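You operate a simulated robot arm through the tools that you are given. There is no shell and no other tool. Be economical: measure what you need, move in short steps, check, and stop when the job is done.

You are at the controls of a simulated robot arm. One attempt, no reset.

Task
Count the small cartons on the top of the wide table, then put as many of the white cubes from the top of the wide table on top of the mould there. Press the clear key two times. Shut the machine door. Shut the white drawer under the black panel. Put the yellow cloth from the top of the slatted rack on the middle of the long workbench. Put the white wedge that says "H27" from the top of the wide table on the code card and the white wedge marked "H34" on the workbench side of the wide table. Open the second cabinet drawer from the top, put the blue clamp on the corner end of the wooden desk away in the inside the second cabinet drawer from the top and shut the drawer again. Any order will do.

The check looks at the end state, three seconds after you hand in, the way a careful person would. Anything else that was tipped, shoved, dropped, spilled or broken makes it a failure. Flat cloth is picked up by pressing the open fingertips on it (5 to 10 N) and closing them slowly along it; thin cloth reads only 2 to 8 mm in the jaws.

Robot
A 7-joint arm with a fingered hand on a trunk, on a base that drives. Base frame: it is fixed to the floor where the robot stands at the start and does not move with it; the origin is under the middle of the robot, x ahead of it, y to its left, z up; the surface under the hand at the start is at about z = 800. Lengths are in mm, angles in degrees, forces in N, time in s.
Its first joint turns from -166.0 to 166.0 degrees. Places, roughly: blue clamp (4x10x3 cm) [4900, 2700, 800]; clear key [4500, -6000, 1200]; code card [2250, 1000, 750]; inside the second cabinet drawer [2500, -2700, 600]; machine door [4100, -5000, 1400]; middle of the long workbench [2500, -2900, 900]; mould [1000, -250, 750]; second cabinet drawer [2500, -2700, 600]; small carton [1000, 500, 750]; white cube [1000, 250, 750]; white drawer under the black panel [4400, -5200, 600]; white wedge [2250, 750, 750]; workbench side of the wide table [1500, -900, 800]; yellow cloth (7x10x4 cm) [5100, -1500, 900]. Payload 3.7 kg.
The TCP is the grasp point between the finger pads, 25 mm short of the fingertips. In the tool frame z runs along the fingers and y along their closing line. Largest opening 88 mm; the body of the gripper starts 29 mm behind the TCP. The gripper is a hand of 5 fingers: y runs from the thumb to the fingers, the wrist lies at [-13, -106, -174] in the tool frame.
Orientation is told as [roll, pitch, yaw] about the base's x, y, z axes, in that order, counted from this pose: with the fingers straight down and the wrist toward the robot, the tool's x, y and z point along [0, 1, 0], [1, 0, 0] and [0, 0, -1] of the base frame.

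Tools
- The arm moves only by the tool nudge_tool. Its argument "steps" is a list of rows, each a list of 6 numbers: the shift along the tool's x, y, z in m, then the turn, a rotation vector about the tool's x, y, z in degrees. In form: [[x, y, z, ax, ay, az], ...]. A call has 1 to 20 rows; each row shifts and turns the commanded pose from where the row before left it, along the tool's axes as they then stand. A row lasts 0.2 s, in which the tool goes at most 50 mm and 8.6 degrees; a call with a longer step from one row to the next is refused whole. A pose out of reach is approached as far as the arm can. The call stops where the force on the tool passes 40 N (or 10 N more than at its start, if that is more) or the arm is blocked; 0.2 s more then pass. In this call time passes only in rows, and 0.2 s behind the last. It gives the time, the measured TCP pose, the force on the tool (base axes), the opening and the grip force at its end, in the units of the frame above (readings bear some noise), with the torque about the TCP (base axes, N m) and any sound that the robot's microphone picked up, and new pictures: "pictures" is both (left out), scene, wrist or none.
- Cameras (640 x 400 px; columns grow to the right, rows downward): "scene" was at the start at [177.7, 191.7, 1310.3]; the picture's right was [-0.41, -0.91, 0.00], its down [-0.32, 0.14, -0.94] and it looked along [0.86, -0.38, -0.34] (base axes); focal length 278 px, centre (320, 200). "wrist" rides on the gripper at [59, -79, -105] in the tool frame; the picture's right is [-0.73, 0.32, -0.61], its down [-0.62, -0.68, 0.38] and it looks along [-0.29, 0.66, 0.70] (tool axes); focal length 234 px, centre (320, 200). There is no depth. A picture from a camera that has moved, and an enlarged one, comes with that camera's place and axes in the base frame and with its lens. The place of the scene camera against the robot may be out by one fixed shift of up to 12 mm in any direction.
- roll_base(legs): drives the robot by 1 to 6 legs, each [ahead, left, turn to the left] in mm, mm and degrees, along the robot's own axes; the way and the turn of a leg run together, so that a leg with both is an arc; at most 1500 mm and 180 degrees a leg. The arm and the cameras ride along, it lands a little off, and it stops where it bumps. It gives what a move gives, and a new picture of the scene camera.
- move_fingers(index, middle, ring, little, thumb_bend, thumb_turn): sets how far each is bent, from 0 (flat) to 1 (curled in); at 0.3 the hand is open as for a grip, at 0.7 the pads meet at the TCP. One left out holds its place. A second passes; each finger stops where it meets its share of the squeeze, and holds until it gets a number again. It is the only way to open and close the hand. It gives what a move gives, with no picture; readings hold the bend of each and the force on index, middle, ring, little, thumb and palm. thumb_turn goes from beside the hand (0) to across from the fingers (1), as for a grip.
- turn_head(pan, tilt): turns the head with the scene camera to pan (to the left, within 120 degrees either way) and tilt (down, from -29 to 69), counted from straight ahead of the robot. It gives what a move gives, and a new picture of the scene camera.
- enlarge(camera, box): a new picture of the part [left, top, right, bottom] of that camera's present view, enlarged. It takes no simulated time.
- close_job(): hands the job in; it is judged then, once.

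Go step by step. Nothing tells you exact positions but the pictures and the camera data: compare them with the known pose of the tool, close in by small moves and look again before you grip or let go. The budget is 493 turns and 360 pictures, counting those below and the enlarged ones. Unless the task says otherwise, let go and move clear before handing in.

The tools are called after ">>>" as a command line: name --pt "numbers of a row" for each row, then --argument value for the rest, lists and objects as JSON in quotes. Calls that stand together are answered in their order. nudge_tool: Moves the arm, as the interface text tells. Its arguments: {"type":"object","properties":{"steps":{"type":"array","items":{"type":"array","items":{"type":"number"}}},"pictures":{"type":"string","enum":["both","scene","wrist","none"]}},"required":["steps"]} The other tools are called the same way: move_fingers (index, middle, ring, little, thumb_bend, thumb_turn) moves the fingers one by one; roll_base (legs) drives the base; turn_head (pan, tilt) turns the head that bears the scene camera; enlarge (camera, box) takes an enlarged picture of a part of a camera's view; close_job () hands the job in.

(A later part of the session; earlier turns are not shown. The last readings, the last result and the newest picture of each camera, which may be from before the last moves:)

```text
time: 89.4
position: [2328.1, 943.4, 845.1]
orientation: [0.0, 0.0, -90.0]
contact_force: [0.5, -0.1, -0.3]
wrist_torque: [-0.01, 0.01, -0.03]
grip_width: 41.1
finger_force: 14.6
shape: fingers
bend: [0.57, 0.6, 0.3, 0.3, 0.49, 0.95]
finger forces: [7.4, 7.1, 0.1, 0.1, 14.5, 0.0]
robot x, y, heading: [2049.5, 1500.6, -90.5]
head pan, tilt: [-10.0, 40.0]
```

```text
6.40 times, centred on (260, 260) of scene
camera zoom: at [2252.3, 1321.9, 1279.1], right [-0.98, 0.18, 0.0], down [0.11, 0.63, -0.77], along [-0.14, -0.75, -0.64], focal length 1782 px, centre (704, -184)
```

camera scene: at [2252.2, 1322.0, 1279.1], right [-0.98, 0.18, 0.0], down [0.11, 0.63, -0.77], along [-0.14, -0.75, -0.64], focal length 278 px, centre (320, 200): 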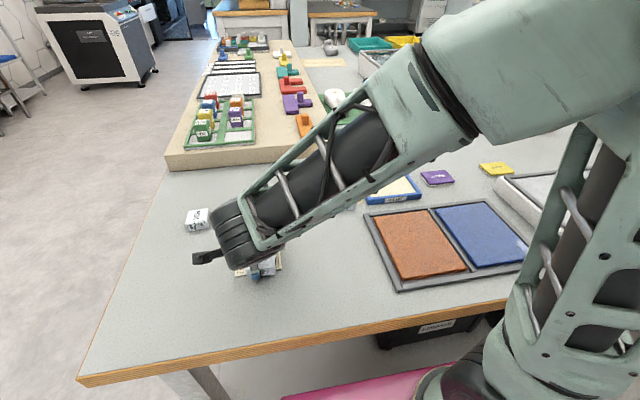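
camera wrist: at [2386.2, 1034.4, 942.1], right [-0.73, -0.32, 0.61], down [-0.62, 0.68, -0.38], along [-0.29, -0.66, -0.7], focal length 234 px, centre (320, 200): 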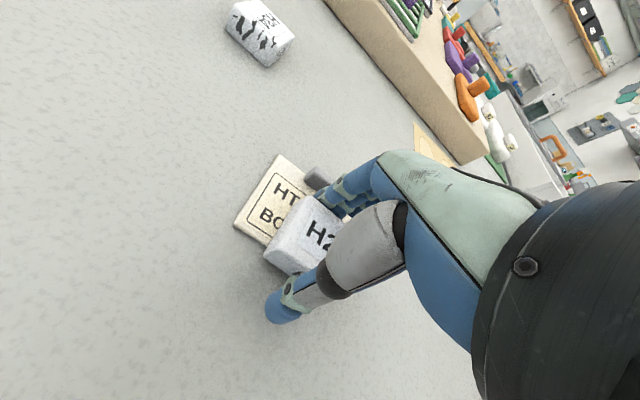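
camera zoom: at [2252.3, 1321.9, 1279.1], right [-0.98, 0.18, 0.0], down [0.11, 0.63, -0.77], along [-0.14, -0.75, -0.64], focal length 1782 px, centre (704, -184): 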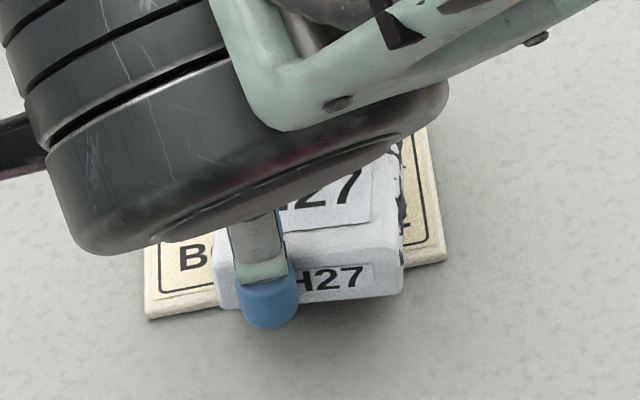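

Placement looks better. Lowering onto the card and releasing both sides together.

>>> nudge_tool --pt "0 0.001 0.004 0 0 0" --pt "0 0 0.0015 0 0 0" --pictures "none"

>>> move_fingers --index 0.48 --middle 0.51 --thumb_bend 0.4

>>> nudge_tool --pt "0 0 -0.02 0 0 0" --pt "0 0 -0.045 0 0 0" --pt "0 0 -0.045 0 0 0" --pt "0.04 0 -0.02 0 0 0" --pt "0.045 0.02 0 0 0 0" --pt "0.045 0.02 0 0 0 0" --pictures "both"

>>> enlarge --camera "scene" --box '[210, 220, 310, 290]'

```text
time: 90.0
position: [2326.2, 942.8, 839.8]
orientation: [0.0, 0.0, -90.1]
contact_force: [-0.3, 0.0, 0.2]
wrist_torque: [0.0, -0.01, 0.04]
grip_width: 41.2
finger_force: 14.7
shape: fingers
bend: [0.57, 0.6, 0.3, 0.3, 0.49, 0.95]
finger forces: [7.4, 7.2, 0.0, 0.0, 14.8, 0.1]
robot x, y, heading: [2047.7, 1500.2, -90.2]
head pan, tilt: [-10.0, 40.0]
```

```text
time: 91.0
position: [2325.9, 943.9, 839.2]
orientation: [0.0, 0.1, -90.1]
contact_force: [-0.6, 0.3, 0.0]
wrist_torque: [0.01, 0.0, -0.01]
grip_width: 54.4
finger_force: 0.0
shape: fingers
bend: [0.48, 0.51, 0.3, 0.3, 0.4, 0.97]
finger forces: [0.0, 0.1, 0.0, 0.0, 0.0, 0.1]
robot x, y, heading: [2049.7, 1500.4, -90.3]
head pan, tilt: [-10.0, 40.0]
```

```text
time: 92.4
position: [2454.4, 904.1, 970.8]
orientation: [0.0, 0.0, -90.0]
contact_force: [-0.3, 0.4, 0.5]
wrist_torque: [-0.01, 0.04, 0.02]
grip_width: 54.5
finger_force: 0.2
shape: fingers
bend: [0.48, 0.51, 0.3, 0.3, 0.4, 0.97]
finger forces: [0.0, 0.0, 0.0, 0.2, 0.0, 0.0]
robot x, y, heading: [2049.8, 1507.4, -90.1]
head pan, tilt: [-10.0, 40.0]
camera scene: at [2251.9, 1322.1, 1279.2], right [-0.98, 0.18, 0.0], down [0.12, 0.63, -0.77], along [-0.14, -0.75, -0.64], focal length 278 px, centre (320, 200)
camera wrist: at [2513.7, 984.4, 1074.2], right [-0.73, -0.32, 0.61], down [-0.62, 0.68, -0.38], along [-0.29, -0.66, -0.7], focal length 234 px, centre (320, 200)
```

scene: 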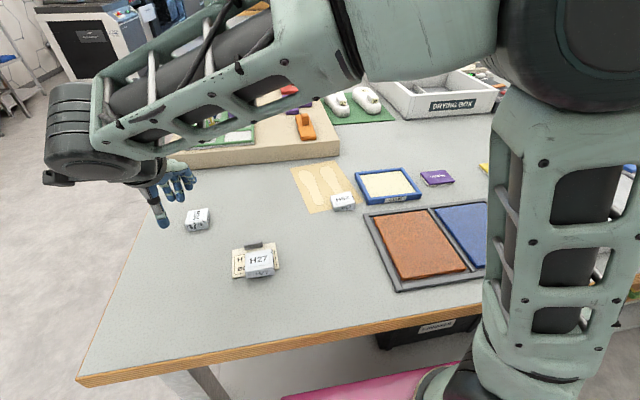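
wrist: 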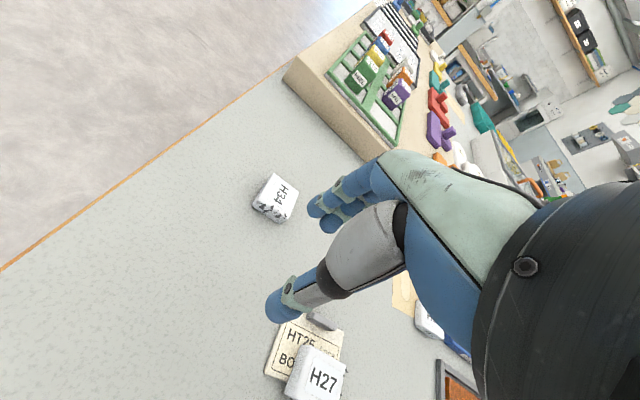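

```text
5.71 times, centred on (260, 255) of scene
camera zoom: at [2251.9, 1322.1, 1279.2], right [-0.98, 0.18, 0.0], down [0.12, 0.63, -0.77], along [-0.14, -0.75, -0.64], focal length 1592 px, centre (663, -114)
```

zoom: 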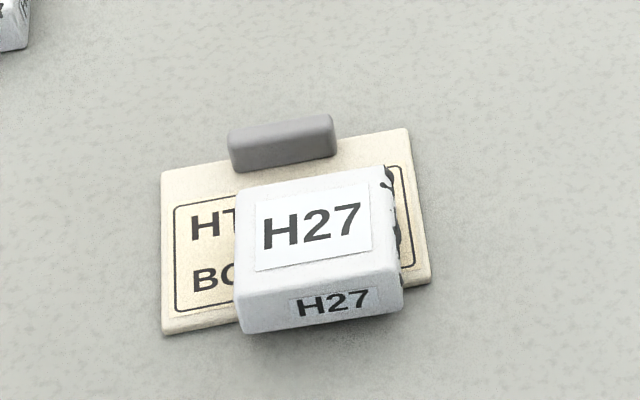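

H27 rests level on the card (small front overhang, centre well on it). Next H34: zooming in for its orientation.

>>> enlarge --camera "wrist" --box '[220, 150, 340, 250]'

>>> enlarge --camera "wrist" --box '[220, 300, 380, 400]'

```text
4.00 times, centred on (280, 200) of wrist
camera zoom: at [2513.7, 984.4, 1074.2], right [-0.73, -0.32, 0.61], down [-0.62, 0.68, -0.38], along [-0.29, -0.66, -0.7], focal length 937 px, centre (480, 200)
```

zoom: 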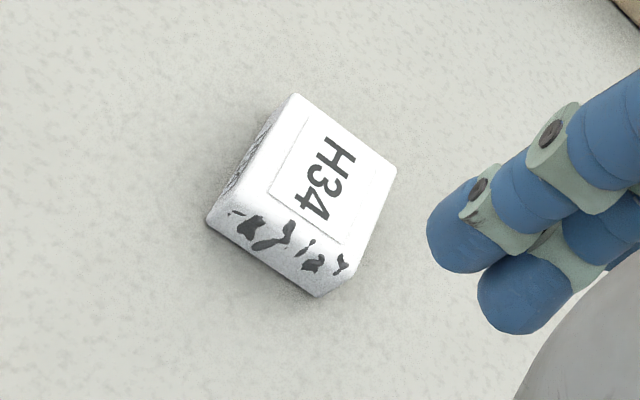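

```text
4.00 times, centred on (300, 350) of wrist
camera zoom: at [2513.7, 984.4, 1074.2], right [-0.73, -0.32, 0.61], down [-0.62, 0.68, -0.38], along [-0.29, -0.66, -0.7], focal length 937 px, centre (400, -400)
```

zoom: 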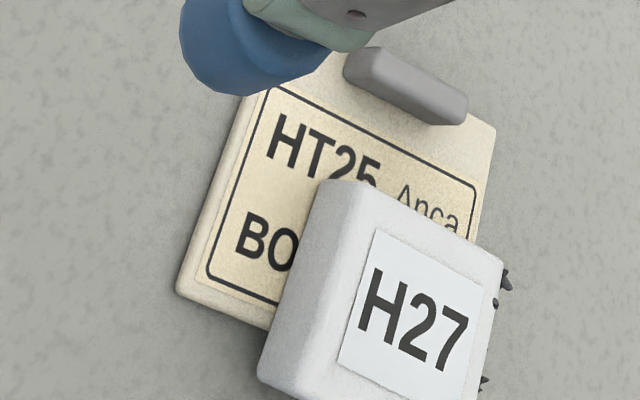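

H34's long axis lies along y, so I'll turn the hand to yaw ≈2.5° to grip across its 43 mm width. Target centre about (2466,793).

>>> move_fingers --index 0.3 --middle 0.3 --thumb_bend 0.3

>>> nudge_tool --pt "0 0 0 0 0 -8.4" --pt "0 0 0 0 0 -8.4" --pt "0 0 0 0 0 -8.4" --pt "0 0 0 0 0 -8.4" --pt "0 0 0 0 0 -8.4" --pt "0 0 0 0 0 -8.4" --pt "0 0 0 0 0 -8.4" --pt "0 0 0 0 0 -8.4" --pt "0 0 0 0 0 -8.4" --pt "0 0 0 0 0 -8.4" --pt "0 0 0 0 0 -8.4" --pt "-0.04 0.006 0 0 0 0" --pt "-0.04 0.006 0 0 0 0" --pt "-0.031 0 0 0 0 0"

```text
time: 93.4
position: [2454.0, 904.8, 969.5]
orientation: [0.0, 0.1, -90.1]
contact_force: [-0.1, 0.2, 0.8]
wrist_torque: [-0.02, 0.03, 0.02]
grip_width: 84.6
finger_force: 0.0
shape: fingers
bend: [0.3, 0.3, 0.3, 0.3, 0.3, 0.97]
finger forces: [0.0, 0.0, 0.0, 0.0, 0.0, 0.0]
robot x, y, heading: [2048.3, 1499.7, -90.3]
head pan, tilt: [-10.0, 40.0]
```

```text
time: 96.4
position: [2473.6, 792.8, 969.1]
orientation: [-0.1, 0.0, 2.4]
contact_force: [-0.6, 1.0, 0.6]
wrist_torque: [-0.02, 0.0, 0.01]
grip_width: 84.3
finger_force: 0.1
shape: fingers
bend: [0.3, 0.3, 0.3, 0.3, 0.3, 0.97]
finger forces: [0.1, 0.1, 0.0, 0.0, 0.0, 0.0]
robot x, y, heading: [2052.4, 1499.3, -90.2]
head pan, tilt: [-10.0, 40.0]
camera scene: at [2252.3, 1322.2, 1279.2], right [-0.98, 0.18, 0.0], down [0.11, 0.63, -0.77], along [-0.14, -0.75, -0.64], focal length 278 px, centre (320, 200)
camera wrist: at [2392.3, 848.7, 1073.2], right [0.35, -0.71, 0.61], down [-0.65, -0.65, -0.38], along [0.67, -0.26, -0.7], focal length 234 px, centre (320, 200)
```

scene: 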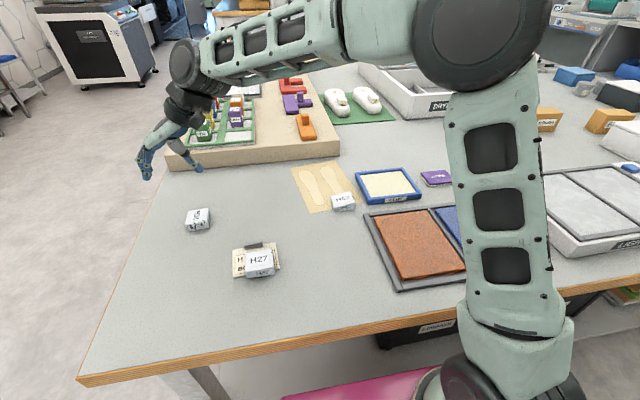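
wrist: 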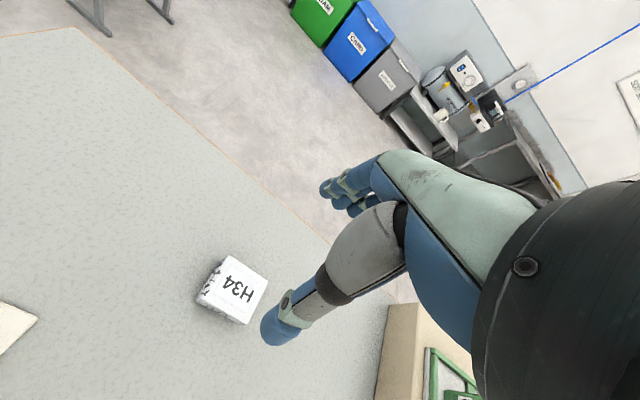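

H34 centre is (2462,792). Shifting and descending.

>>> nudge_tool --pt "0 -0.01 0.045 0 0 0" --pt "0 0 0.045 0 0 0" --pictures "wrist"

>>> enlarge --camera "scene" --box '[130, 150, 270, 250]'

```text
time: 97.0
position: [2462.7, 792.6, 877.7]
orientation: [0.1, 0.1, 2.3]
contact_force: [0.4, -0.5, -0.3]
wrist_torque: [0.02, 0.01, 0.01]
grip_width: 84.4
finger_force: 0.0
shape: fingers
bend: [0.3, 0.3, 0.3, 0.3, 0.3, 0.97]
finger forces: [0.1, 0.0, 0.0, 0.0, 0.0, 0.0]
robot x, y, heading: [2050.5, 1500.5, -90.0]
head pan, tilt: [-10.0, 40.0]
camera wrist: at [2381.8, 848.8, 981.4], right [0.35, -0.71, 0.61], down [-0.66, -0.65, -0.38], along [0.67, -0.26, -0.7], focal length 234 px, centre (320, 200)
```

wrist: 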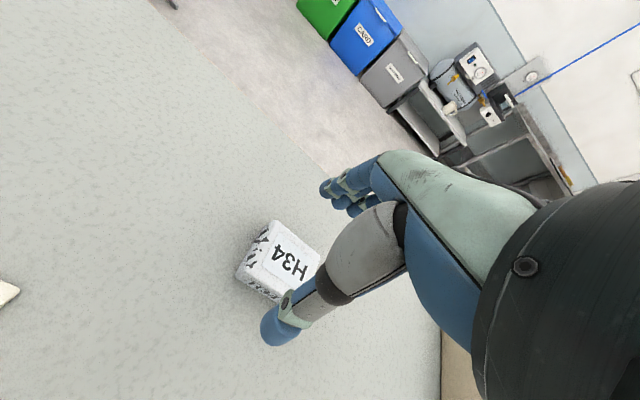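

```text
4.00 times, centred on (200, 200) of scene
camera zoom: at [2252.3, 1322.0, 1279.1], right [-0.98, 0.18, 0.0], down [0.11, 0.63, -0.77], along [-0.14, -0.75, -0.64], focal length 1114 px, centre (800, 200)
```

zoom: 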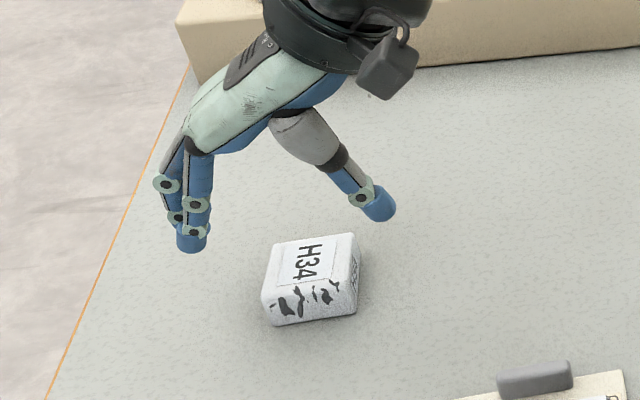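

>>> nudge_tool --pt "-0.005 -0.002 0.03 0 0 0" --pt "0 0 0.017 0 0 0" --pictures "none"

>>> move_fingers --index 0.7 --middle 0.7 --thumb_bend 0.7

>>> nudge_tool --pt "0 0 -0.01 0 0 0" --pt "0 0 -0.04 0 0 0" --pt "0 0 -0.045 0 0 0" --pictures "wrist"

>>> enlarge --camera "scene" --box '[130, 130, 290, 290]'

```text
time: 97.6
position: [2460.2, 787.4, 831.1]
orientation: [0.0, 0.1, 2.5]
contact_force: [-0.7, -0.4, -0.1]
wrist_torque: [-0.02, 0.01, 0.0]
grip_width: 84.7
finger_force: 0.1
shape: fingers
bend: [0.3, 0.3, 0.3, 0.3, 0.3, 0.97]
finger forces: [0.0, 0.0, 0.0, 0.0, 0.1, 0.0]
robot x, y, heading: [2054.6, 1502.1, -90.4]
head pan, tilt: [-10.0, 40.0]
```

```text
time: 98.6
position: [2460.1, 786.7, 831.2]
orientation: [-0.1, 0.0, 2.3]
contact_force: [0.5, 0.7, 1.7]
wrist_torque: [0.03, -0.08, 0.0]
grip_width: 40.9
finger_force: 15.9
shape: fingers
bend: [0.56, 0.59, 0.3, 0.3, 0.49, 0.95]
finger forces: [7.8, 7.9, 0.1, 0.1, 15.4, 0.0]
robot x, y, heading: [2048.7, 1498.3, -90.4]
head pan, tilt: [-10.0, 40.0]
```

```text
time: 99.4
position: [2458.3, 788.1, 925.4]
orientation: [0.0, 0.0, 2.3]
contact_force: [-0.5, -0.2, -0.5]
wrist_torque: [0.0, 0.01, -0.03]
grip_width: 41.1
finger_force: 15.6
shape: fingers
bend: [0.56, 0.6, 0.3, 0.3, 0.49, 0.95]
finger forces: [7.8, 7.5, 0.0, 0.0, 15.6, 0.1]
robot x, y, heading: [2046.5, 1502.4, -90.6]
head pan, tilt: [-10.0, 40.0]
camera wrist: at [2377.9, 843.7, 1029.0], right [0.35, -0.71, 0.61], down [-0.66, -0.65, -0.38], along [0.67, -0.26, -0.7], focal length 234 px, centre (320, 200)
```

wrist: 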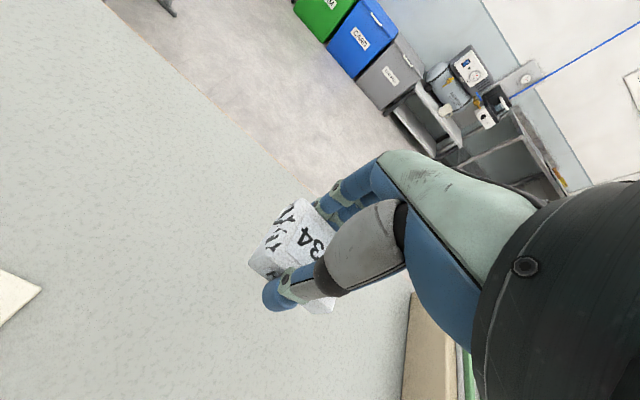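

```text
2.50 times, centred on (210, 210) of scene
camera zoom: at [2252.3, 1321.7, 1279.1], right [-0.98, 0.18, 0.0], down [0.11, 0.63, -0.77], along [-0.14, -0.75, -0.64], focal length 696 px, centre (595, 175)
```

zoom: 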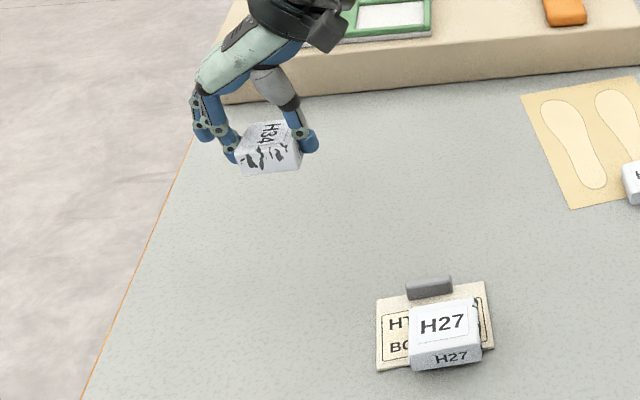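

H34 is held firmly. Raising and tucking the arm for the drive to the table's other side.

>>> nudge_tool --pt "0 0 -0.045 0 0 8.4" --pt "0 0 -0.045 0 0 8.4" --pt "0 0 -0.045 0 0 8.4" --pt "0 0 -0.045 0 0 8.4" --pt "0 0 -0.045 0 0 8.4" --pt "0 0 0 0 0 8.4" --pt "0 0 0 0 0 8.4" --pt "0 0 0 0 0 8.4" --pt "0 0 0 0 0 8.4" --pt "0 0 0 0 0 8.4" --pt "0 0 0 0 0 8.4" --pictures "none"

>>> nudge_tool --pt "-0.043 -0.016 0 0 0 0" --pt "-0.043 -0.016 0 0 0 0" --pt "-0.043 -0.016 0 0 0 0" --pt "-0.043 -0.016 0 0 0 0" --pt "-0.043 -0.016 0 0 0 0" --pt "-0.043 -0.016 0 0 0 0" --pt "-0.043 -0.016 0 0 0 0" --pt "-0.043 -0.016 0 0 0 0" --pt "-0.043 -0.016 0 0 0 0" --pt "-0.043 -0.02 0 0 0 0" --pictures "none"

>>> turn_head --pan 60 --tilt 20

```text
time: 101.8
position: [2461.1, 786.7, 1152.9]
orientation: [0.0, 0.1, -90.2]
contact_force: [0.2, 0.4, -0.9]
wrist_torque: [0.04, -0.01, 0.0]
grip_width: 40.8
finger_force: 14.9
shape: fingers
bend: [0.56, 0.6, 0.3, 0.3, 0.49, 0.95]
finger forces: [7.7, 7.4, 0.0, 0.0, 15.6, 0.0]
robot x, y, heading: [2047.9, 1505.6, -90.5]
head pan, tilt: [-10.0, 40.0]
```

```text
time: 104.0
position: [2031.1, 954.8, 1151.2]
orientation: [0.1, 0.0, -90.0]
contact_force: [-0.7, -0.4, -0.5]
wrist_torque: [0.03, 0.0, -0.01]
grip_width: 40.7
finger_force: 15.6
shape: fingers
bend: [0.56, 0.6, 0.3, 0.3, 0.49, 0.95]
finger forces: [7.6, 7.3, 0.1, 0.1, 15.6, 0.1]
robot x, y, heading: [2049.2, 1501.8, -90.2]
head pan, tilt: [-10.0, 40.0]
```

```text
time: 105.4
position: [2033.2, 953.3, 1151.7]
orientation: [0.0, 0.0, -90.1]
contact_force: [-0.5, 0.1, -1.3]
wrist_torque: [-0.01, -0.01, 0.0]
grip_width: 40.8
finger_force: 15.2
shape: fingers
bend: [0.56, 0.6, 0.3, 0.3, 0.49, 0.95]
finger forces: [7.7, 7.3, 0.0, 0.0, 15.5, 0.0]
robot x, y, heading: [2050.4, 1502.0, -90.4]
head pan, tilt: [60.0, 20.0]
camera scene: at [2347.8, 1358.6, 1310.5], right [-0.5, -0.86, 0.0], down [-0.3, 0.17, -0.94], along [0.81, -0.47, -0.34], focal length 278 px, centre (320, 200)
```

scene: 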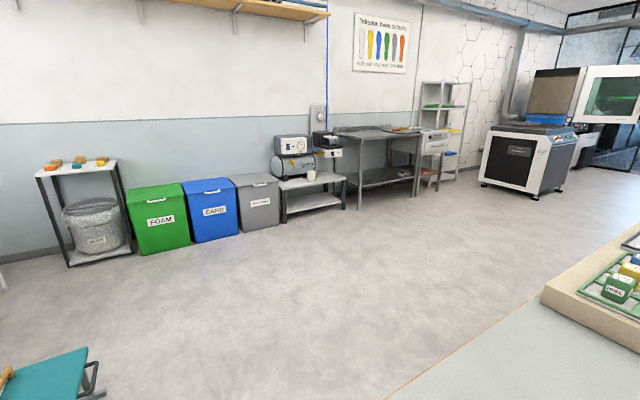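

The wedge is secure. I'll drive round the far end of the table (x≈3000) and down to the workbench aisle.

>>> roll_base --legs '[[0, 950, 0], [1500, 0, 0], [1500, 0, 0]]'

```text
time: 124.3
position: [2892.8, -2056.3, 1151.7]
orientation: [0.0, -0.1, -91.3]
contact_force: [-0.7, -0.5, 0.0]
wrist_torque: [-0.02, 0.01, 0.0]
grip_width: 41.0
finger_force: 15.4
shape: fingers
bend: [0.56, 0.6, 0.3, 0.3, 0.49, 0.95]
finger forces: [7.6, 7.4, 0.1, 0.0, 15.7, 0.0]
robot x, y, heading: [2923.3, -1511.3, -91.6]
head pan, tilt: [60.0, 20.0]
camera scene: at [3217.4, -1657.1, 1310.5], right [-0.52, -0.85, 0.0], down [-0.29, 0.18, -0.94], along [0.8, -0.49, -0.34], focal length 278 px, centre (320, 200)
```

scene: 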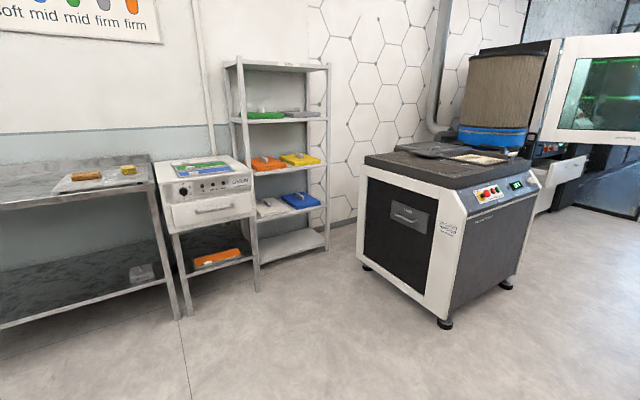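

I can see the rack with the yellow folded cloth on a steel table (~(5200,-1520)) and the machines beyond. First I turn to the wide table and look for a free spot on its workbench side.

>>> roll_base --legs '[[0, 0, 180], [0, 1100, 1.6]]'

>>> turn_head --pan 0 --tilt 35

```text
time: 137.3
position: [1824.6, -925.2, 1151.2]
orientation: [0.0, -0.1, 89.4]
contact_force: [-0.4, 0.2, 0.0]
wrist_torque: [0.02, -0.03, -0.03]
grip_width: 39.9
finger_force: 14.0
shape: fingers
bend: [0.57, 0.61, 0.3, 0.3, 0.5, 0.95]
finger forces: [7.3, 6.8, 0.1, 0.0, 14.3, 0.1]
robot x, y, heading: [1799.8, -1470.8, 89.1]
head pan, tilt: [60.0, 20.0]
camera scene: at [1489.6, -1317.4, 1310.5], right [0.51, 0.86, 0.0], down [0.29, -0.18, -0.94], along [-0.81, 0.48, -0.34], focal length 278 px, centre (320, 200)
```

scene: 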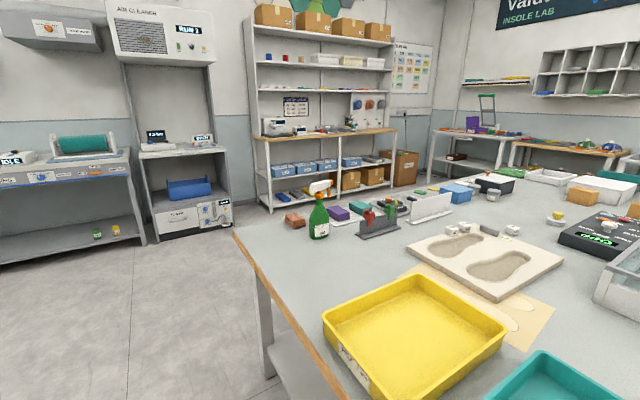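

```text
time: 138.6
position: [1823.8, -924.1, 1151.6]
orientation: [0.1, -0.1, 89.5]
contact_force: [0.4, 0.3, -0.5]
wrist_torque: [-0.04, -0.01, 0.0]
grip_width: 40.2
finger_force: 14.3
shape: fingers
bend: [0.57, 0.61, 0.3, 0.3, 0.5, 0.95]
finger forces: [7.3, 6.7, 0.0, 0.1, 14.3, 0.0]
robot x, y, heading: [1803.6, -1473.7, 89.1]
head pan, tilt: [0.0, 35.0]
camera scene: at [1570.8, -1277.1, 1286.7], right [1.0, -0.01, 0.0], down [-0.01, -0.57, -0.82], along [0.01, 0.82, -0.57], focal length 278 px, centre (320, 200)
```

scene: 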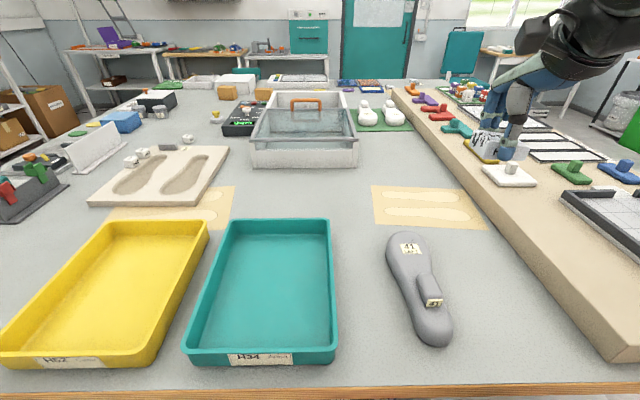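

The near edge of this side is y≈-1094; there's a free area right of the grey foot around (1945,-985). Moving there and lowering.

>>> nudge_tool --pt "-0.04 -0.02 0 0 0 0" --pt "-0.04 -0.02 0 0 0 0" --pt "-0.04 -0.02 0 0 0 0" --pt "0 0 0.045 0 0 0" --pt "0 0 0.045 0 0 0" --pt "0 0 0.045 0 0 0" --pt "0 0 0.045 0 0 0" --pt "0 0 0.045 0 0 0" --pt "0 0 0.03 0 0 0"

```text
time: 140.6
position: [1952.8, -971.8, 939.6]
orientation: [0.0, 0.2, 89.4]
contact_force: [0.8, 0.2, -0.1]
wrist_torque: [-0.04, 0.02, -0.05]
grip_width: 39.9
finger_force: 14.0
shape: fingers
bend: [0.57, 0.61, 0.3, 0.3, 0.5, 0.95]
finger forces: [7.3, 6.7, 0.0, 0.0, 14.3, 0.1]
out of reach, approached as far as the arm can: row 8, 9
robot x, y, heading: [1806.6, -1476.8, 89.0]
head pan, tilt: [0.0, 35.0]
camera scene: at [1570.9, -1277.1, 1286.7], right [1.0, -0.01, 0.0], down [-0.01, -0.57, -0.82], along [0.01, 0.82, -0.57], focal length 278 px, centre (320, 200)
camera wrist: at [1892.9, -1049.4, 1043.3], right [0.73, 0.32, 0.61], down [0.62, -0.69, -0.38], along [0.3, 0.65, -0.7], focal length 234 px, centre (320, 200)
```

scene: 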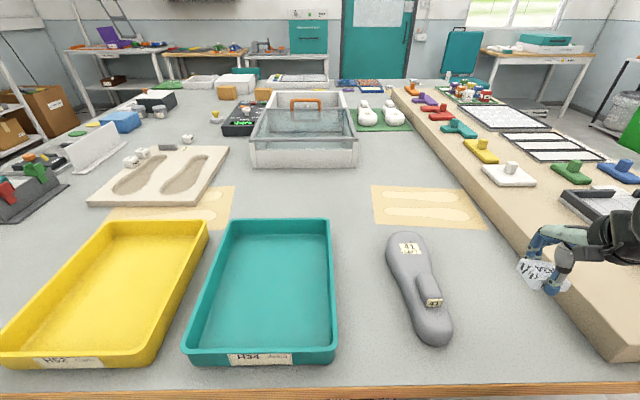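
wrist: 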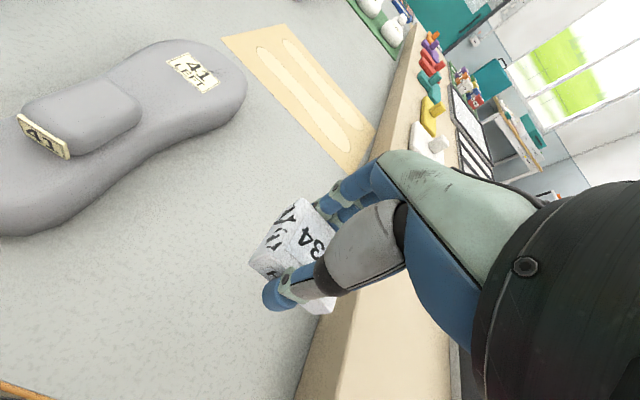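

The arm is too folded here. I'll back the base 120 mm so the arm works at a longer reach.

>>> nudge_tool --pt "0.03 0.03 -0.03 0 0 0" --pt "0 0 -0.04 0 0 0" --pictures "none"

>>> roll_base --legs '[[-130, -60, 1]]'

```text
refused: row 1 steps farther than a row can; nothing moved
```

```text
time: 142.0
position: [2002.8, -1102.8, 940.1]
orientation: [0.0, 0.2, 90.4]
contact_force: [-0.2, 0.0, -0.1]
wrist_torque: [0.03, 0.02, 0.01]
grip_width: 39.5
finger_force: 14.0
shape: fingers
bend: [0.57, 0.61, 0.3, 0.3, 0.5, 0.95]
finger forces: [7.2, 6.6, 0.0, 0.0, 14.3, 0.0]
robot x, y, heading: [1859.8, -1606.4, 90.1]
head pan, tilt: [0.0, 35.0]
camera scene: at [1626.7, -1414.3, 1286.7], right [1.0, 0.0, 0.0], down [0.0, -0.57, -0.82], along [0.0, 0.82, -0.57], focal length 278 px, centre (320, 200)
```

scene: 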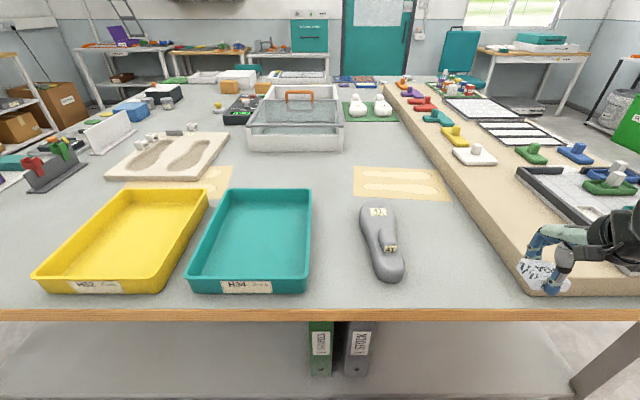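

>>> nudge_tool --pt "0.024 0.04 0 0 0 0" --pt "0.024 0.04 0 0 0 0" --pt "0.024 0.04 0 0 0 0" --pt "0 0 0.04 0 0 0" --pt "0 0 0.035 0 0 0"

```text
time: 143.2
position: [1928.9, -986.1, 864.9]
orientation: [0.0, 0.1, 90.2]
contact_force: [0.5, 0.0, -0.8]
wrist_torque: [0.01, 0.01, -0.03]
grip_width: 39.2
finger_force: 13.5
shape: fingers
bend: [0.57, 0.61, 0.3, 0.3, 0.5, 0.95]
finger forces: [7.3, 6.6, 0.1, 0.0, 14.5, 0.0]
robot x, y, heading: [1862.4, -1602.4, 90.0]
head pan, tilt: [0.0, 35.0]
camera scene: at [1626.6, -1414.4, 1286.7], right [1.0, 0.0, 0.0], down [0.0, -0.57, -0.82], along [0.0, 0.82, -0.57], focal length 278 px, centre (320, 200)
camera wrist: at [1870.2, -1063.9, 967.7], right [0.72, 0.33, 0.61], down [0.63, -0.68, -0.38], along [0.29, 0.66, -0.7], focal length 234 px, centre (320, 200)
```

scene: 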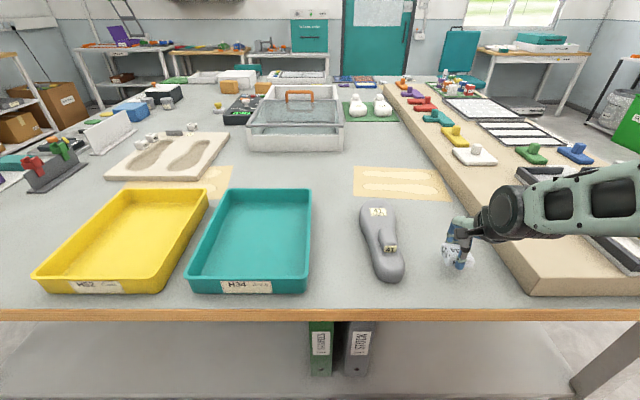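
wrist: 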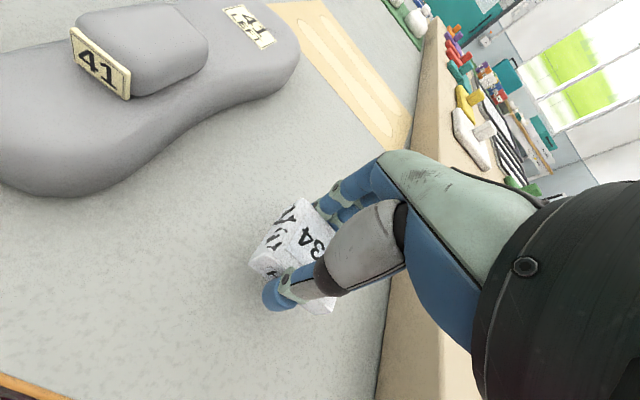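

Clear all round. Lowering H34 to the table.

>>> nudge_tool --pt "0 0 0.025 0 0 0" --pt "0 0 0.005 0 0 0" --pt "0 0 0.002 0 0 0" --pictures "none"

```text
time: 144.0
position: [1929.5, -969.9, 844.2]
orientation: [0.0, 0.2, 90.3]
contact_force: [0.2, 0.2, 0.5]
wrist_torque: [-0.01, -0.03, 0.0]
grip_width: 39.6
finger_force: 14.2
shape: fingers
bend: [0.57, 0.61, 0.3, 0.3, 0.5, 0.95]
finger forces: [7.2, 6.6, 0.0, 0.1, 14.4, 0.0]
out of reach, approached as far as the arm can: row 1, 3
robot x, y, heading: [1859.7, -1606.1, 90.2]
head pan, tilt: [0.0, 35.0]
```

The arm wants a longer reach at this height; moving 60 mm further in and lowering.

>>> nudge_tool --pt "0 0.03 0 0 0 0" --pt "0 0.03 0 0 0 0" --pt "0 0 0.006 0 0 0" --pictures "none"

```text
time: 144.8
position: [1930.8, -909.5, 838.5]
orientation: [0.0, 0.1, 90.3]
contact_force: [1.0, -0.4, 0.5]
wrist_torque: [0.03, 0.02, 0.04]
grip_width: 39.6
finger_force: 13.7
shape: fingers
bend: [0.57, 0.61, 0.3, 0.3, 0.5, 0.95]
finger forces: [7.3, 6.6, 0.1, 0.0, 14.5, 0.0]
robot x, y, heading: [1855.5, -1608.2, 90.1]
head pan, tilt: [0.0, 35.0]
```

>>> nudge_tool --pt "0 0 0.004 0 0 0" --pt "0 0 0.0025 0 0 0" --pictures "none"

>>> enlarge --camera "scene" --box '[400, 190, 520, 290]'

```text
time: 145.4
position: [1929.9, -910.0, 833.1]
orientation: [0.0, 0.1, 90.4]
contact_force: [-0.5, 0.4, -0.9]
wrist_torque: [0.01, -0.02, -0.04]
grip_width: 39.8
finger_force: 14.8
shape: fingers
bend: [0.57, 0.61, 0.3, 0.3, 0.49, 0.95]
finger forces: [7.3, 6.6, 0.0, 0.0, 14.5, 0.0]
robot x, y, heading: [1858.6, -1607.2, 90.0]
head pan, tilt: [0.0, 35.0]
```

```text
4.00 times, centred on (460, 240) of scene
camera zoom: at [1626.6, -1414.3, 1286.7], right [1.0, 0.0, 0.0], down [0.0, -0.57, -0.82], along [0.0, 0.82, -0.57], focal length 1114 px, centre (-240, 40)
```

zoom: 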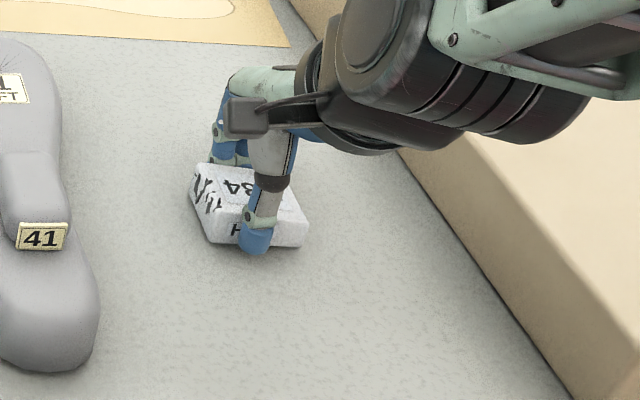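

>>> nudge_tool --pt "0 0 0.002 0 0 0" --pt "0 0 0.0015 0 0 0" --pictures "none"

```text
time: 146.0
position: [1930.9, -908.8, 829.5]
orientation: [0.0, -0.1, 90.3]
contact_force: [-0.9, -0.9, 15.2]
wrist_torque: [0.25, -0.02, 0.02]
grip_width: 40.0
finger_force: 18.4
shape: fingers
bend: [0.58, 0.61, 0.3, 0.3, 0.49, 0.95]
finger forces: [7.5, 10.6, 0.1, 0.1, 18.2, 0.0]
robot x, y, heading: [1857.9, -1605.9, 89.9]
head pan, tilt: [0.0, 35.0]
```

The wedge is on the table. Releasing and rising.

>>> move_fingers --index 0.4 --middle 0.4 --thumb_bend 0.35

>>> nudge_tool --pt "0 0 -0.03 0 0 0" --pt "0 0 -0.045 0 0 0" --pt "0 0 -0.045 0 0 0" --pt "0 0 -0.045 0 0 0" --pt "0 0 -0.045 0 0 0" --pt "0 0 -0.045 0 0 0" --pt "0 0 -0.045 0 0 0" --pt "0.02 -0.03 0 0 0 0" --pt "0.02 -0.03 0 0 0 0" --pt "0.02 -0.03 0 0 0 0" --pictures "scene"

```text
time: 147.0
position: [1929.9, -908.9, 828.2]
orientation: [0.0, 0.1, 90.3]
contact_force: [0.2, -0.3, 1.8]
wrist_torque: [0.05, -0.01, 0.01]
grip_width: 68.2
finger_force: 1.1
shape: fingers
bend: [0.4, 0.41, 0.3, 0.3, 0.35, 0.97]
finger forces: [0.1, 1.9, 0.0, 0.0, 0.0, 0.1]
robot x, y, heading: [1857.1, -1605.7, 90.4]
head pan, tilt: [0.0, 35.0]
```

```text
time: 149.2
position: [1870.5, -1001.3, 1128.0]
orientation: [0.2, 0.1, 90.3]
contact_force: [-0.3, -0.3, -0.7]
wrist_torque: [0.01, 0.01, 0.01]
grip_width: 68.8
finger_force: 0.1
shape: fingers
bend: [0.4, 0.4, 0.3, 0.3, 0.35, 0.97]
finger forces: [0.0, 0.0, 0.1, 0.0, 0.0, 0.0]
robot x, y, heading: [1860.6, -1604.6, 89.9]
head pan, tilt: [0.0, 35.0]
camera scene: at [1626.7, -1414.1, 1286.7], right [1.0, 0.0, 0.0], down [0.0, -0.57, -0.82], along [0.0, 0.82, -0.57], focal length 278 px, centre (320, 200)
```

scene: 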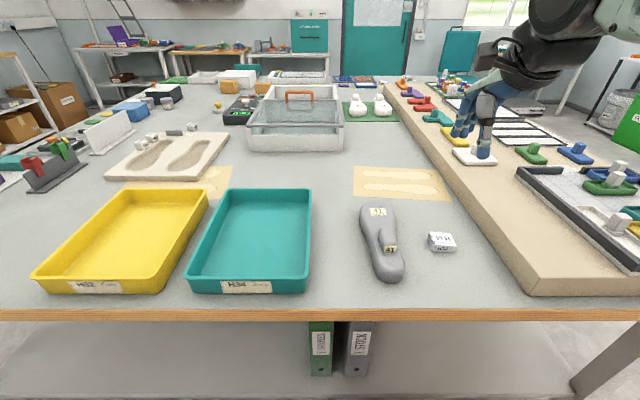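

H34 is standing on the workbench side of the table. Now I drive toward the slatted rack with the yellow cloth.

>>> roll_base --legs '[[0, 0, -90], [1500, 0, 0], [400, 50, 0]]'

>>> turn_head --pan 0 --tilt 30

```text
time: 162.5
position: [4363.6, -1523.4, 1128.3]
orientation: [-0.1, 0.1, 1.1]
contact_force: [-1.0, 0.3, -0.6]
wrist_torque: [0.0, 0.0, 0.01]
grip_width: 68.5
finger_force: 0.1
shape: fingers
bend: [0.4, 0.4, 0.3, 0.3, 0.35, 0.97]
finger forces: [0.0, 0.0, 0.1, 0.0, 0.1, 0.1]
robot x, y, heading: [3760.8, -1520.8, 0.7]
head pan, tilt: [0.0, 35.0]
camera scene: at [3936.3, -1286.9, 1286.7], right [0.01, -1.0, 0.0], down [-0.57, -0.01, -0.82], along [0.82, 0.01, -0.57], focal length 278 px, centre (320, 200)
```

scene: 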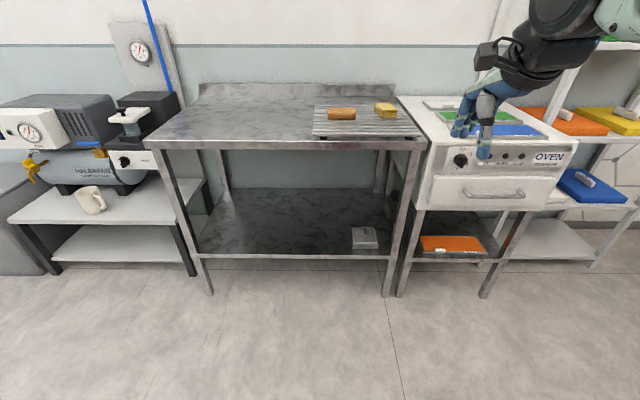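

```text
time: 163.2
position: [4365.1, -1522.8, 1127.8]
orientation: [0.0, 0.1, 1.0]
contact_force: [-0.4, 0.2, -0.1]
wrist_torque: [0.0, 0.01, 0.02]
grip_width: 68.5
finger_force: 0.0
shape: fingers
bend: [0.4, 0.4, 0.3, 0.3, 0.35, 0.97]
finger forces: [0.0, 0.1, 0.0, 0.0, 0.0, 0.1]
robot x, y, heading: [3759.6, -1519.0, 0.7]
head pan, tilt: [0.0, 30.0]
camera scene: at [3938.7, -1286.8, 1294.4], right [0.01, -1.0, 0.0], down [-0.5, -0.01, -0.87], along [0.87, 0.01, -0.5], focal length 278 px, centre (320, 200)
```

scene: 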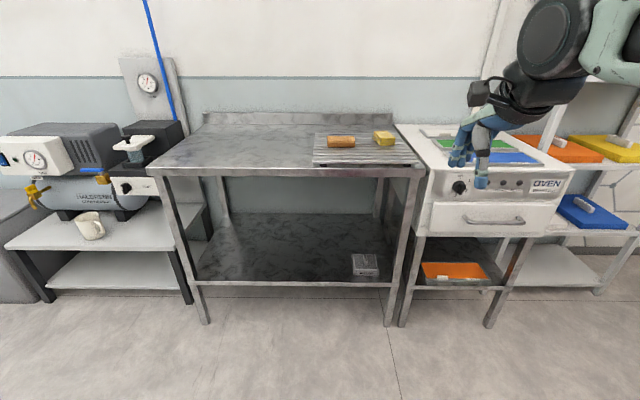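

The yellow cloth is on the slatted tray at about (5155,-1560). Driving up to the steel table.

>>> roll_base --legs '[[700, 0, -0.7]]'

>>> turn_head --pan -25 --tilt 40

>>> enlarge --camera "scene" --box '[200, 50, 420, 200]'

```text
time: 167.0
position: [5061.3, -1532.8, 1127.6]
orientation: [0.0, 0.1, -0.2]
contact_force: [0.4, -0.4, 0.0]
wrist_torque: [0.02, -0.05, -0.04]
grip_width: 68.8
finger_force: 0.1
shape: fingers
bend: [0.4, 0.4, 0.3, 0.3, 0.35, 0.97]
finger forces: [0.1, 0.0, 0.0, 0.1, 0.1, 0.0]
robot x, y, heading: [4456.3, -1516.8, -0.3]
head pan, tilt: [0.0, 30.0]
camera scene: at [4641.0, -1288.1, 1294.5], right [-0.01, -1.0, 0.0], down [-0.5, 0.0, -0.87], along [0.87, -0.01, -0.5], focal length 278 px, centre (320, 200)
```

scene: 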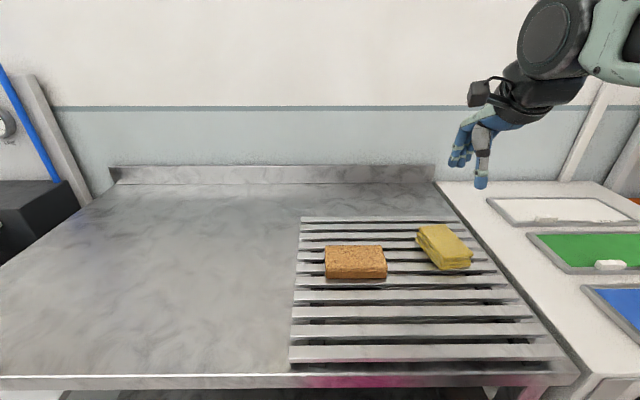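

```text
time: 167.9
position: [5061.1, -1534.1, 1128.9]
orientation: [0.0, 0.1, -0.1]
contact_force: [-0.3, 0.3, 0.5]
wrist_torque: [-0.02, -0.03, -0.03]
grip_width: 68.4
finger_force: 0.1
shape: fingers
bend: [0.4, 0.4, 0.3, 0.3, 0.35, 0.97]
finger forces: [0.0, 0.0, 0.0, 0.1, 0.1, 0.0]
robot x, y, heading: [4456.2, -1519.5, -0.3]
head pan, tilt: [-25.0, 40.0]
camera scene: at [4627.5, -1323.8, 1279.2], right [-0.43, -0.9, 0.0], down [-0.58, 0.27, -0.77], along [0.69, -0.33, -0.64], focal length 278 px, centre (320, 200)
```

scene: 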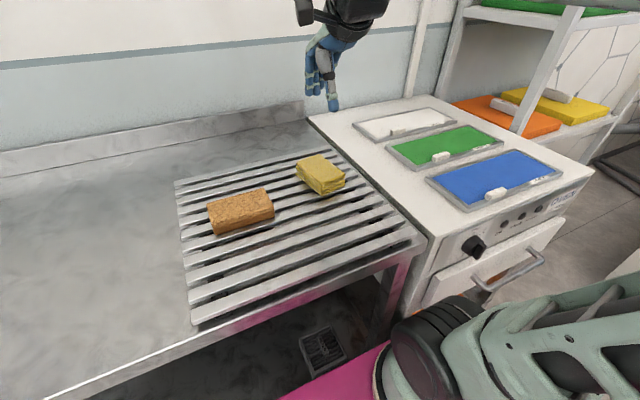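

```text
2.67 times, centred on (310, 125) of scene
camera zoom: at [4627.5, -1323.8, 1279.2], right [-0.43, -0.9, 0.0], down [-0.58, 0.27, -0.77], along [0.69, -0.33, -0.64], focal length 743 px, centre (347, 400)
```

zoom: 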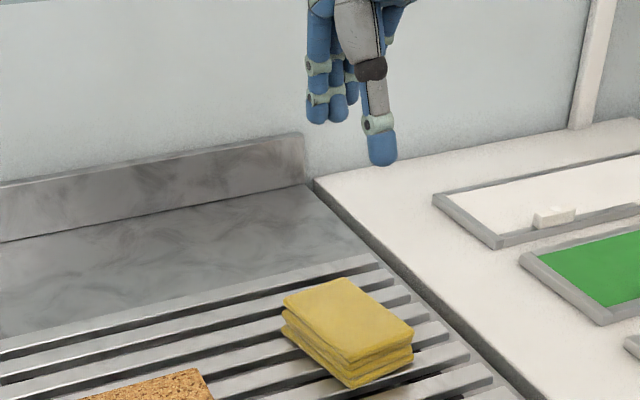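

Getting a wrist view of the cloth to triangulate it.

>>> nudge_tool --pt "0 -0.03 0 0 0 0" --pictures "wrist"

```text
time: 168.3
position: [5030.9, -1534.0, 1128.1]
orientation: [0.0, 0.1, -0.2]
contact_force: [0.8, 0.3, -0.6]
wrist_torque: [0.02, 0.01, 0.02]
grip_width: 68.6
finger_force: 0.1
shape: fingers
bend: [0.4, 0.4, 0.3, 0.3, 0.35, 0.97]
finger forces: [0.0, 0.0, 0.0, 0.1, 0.0, 0.0]
robot x, y, heading: [4454.7, -1515.3, -0.5]
head pan, tilt: [-25.0, 40.0]
camera wrist: at [4952.5, -1473.1, 1232.4], right [0.32, -0.73, 0.61], down [-0.68, -0.62, -0.38], along [0.65, -0.29, -0.7], focal length 234 px, centre (320, 200)
```

wrist: 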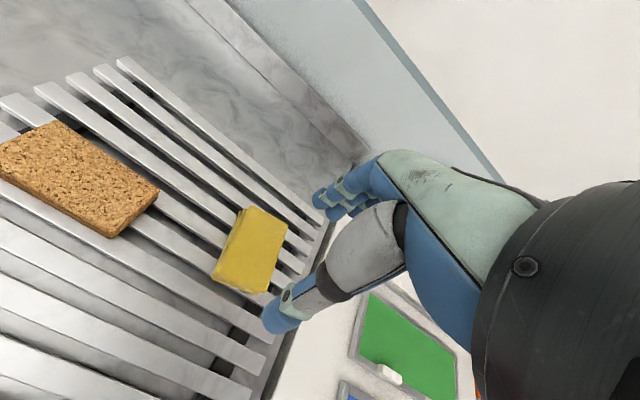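

Cloth top ≈ z 950, centre ≈ (5078,-1532), about 72 mm wide in y; the oven's side is near y≈-1610. I'll turn the hand to yaw ≈-86 to grip across the width, opening wide.

>>> nudge_tool --pt "0 0 0 0 0 8.5" --pt "0 0 0 0 0 8.5" --pt "0 0 0 0 0 8.5" --pt "0 0 0 0 0 8.5" --pt "0 0 0 0 0 8.5" --pt "0 0 0 0 0 8.5" --pt "0 0 0 0 0 8.5" --pt "0 0 0 0 0 8.5" --pt "0 0 0 0 0 8.5" --pt "0 0 0 0 0 8.5" --pt "0.04 0 0.04 0 0 0" --pt "0.007 0 0.045 0 0 0" --pictures "none"

>>> move_fingers --index 0.25 --middle 0.25 --ring 0.25 --little 0.25 --thumb_bend 0.25

>>> nudge_tool --pt "0 0 0.001 0 0 0"

```text
refused: row 11 steps farther than a row can; nothing moved
```

```text
time: 169.3
position: [5030.4, -1532.0, 1129.3]
orientation: [0.0, 0.2, -0.1]
contact_force: [0.5, 0.5, 0.5]
wrist_torque: [-0.03, 0.0, -0.03]
grip_width: 94.1
finger_force: 0.1
shape: fingers
bend: [0.25, 0.25, 0.25, 0.25, 0.25, 0.97]
finger forces: [0.1, 0.0, 0.1, 0.0, 0.0, 0.0]
robot x, y, heading: [4457.9, -1516.5, -0.4]
head pan, tilt: [-25.0, 40.0]
```

```text
time: 169.7
position: [5031.7, -1533.1, 1127.6]
orientation: [0.0, 0.1, 0.0]
contact_force: [-0.4, -0.1, 0.3]
wrist_torque: [0.01, -0.01, 0.02]
grip_width: 94.3
finger_force: 0.0
shape: fingers
bend: [0.25, 0.25, 0.25, 0.25, 0.25, 0.97]
finger forces: [0.1, 0.1, 0.0, 0.0, 0.0, 0.1]
robot x, y, heading: [4458.7, -1514.5, -0.5]
head pan, tilt: [-25.0, 40.0]
camera scene: at [4627.4, -1323.9, 1279.1], right [-0.43, -0.9, 0.0], down [-0.58, 0.28, -0.77], along [0.69, -0.33, -0.64], focal length 278 px, centre (320, 200)
camera wrist: at [4952.1, -1473.2, 1231.0], right [0.32, -0.73, 0.61], down [-0.68, -0.62, -0.38], along [0.66, -0.29, -0.7], focal length 234 px, centre (320, 200)
```

scene: 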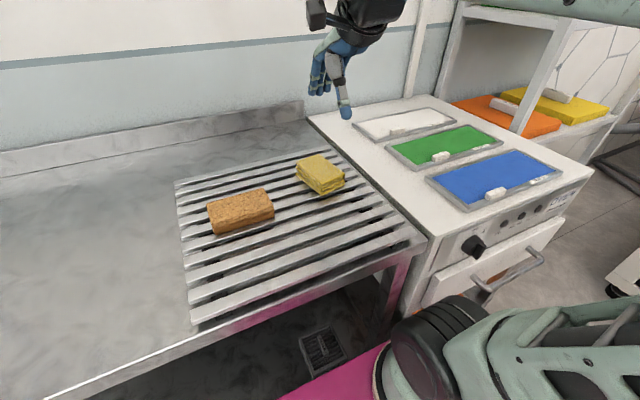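
wrist: 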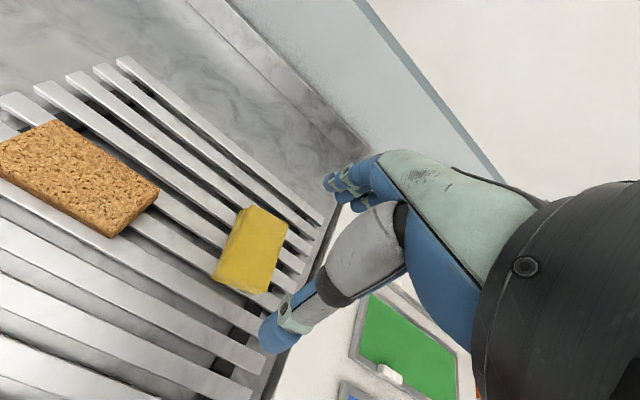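

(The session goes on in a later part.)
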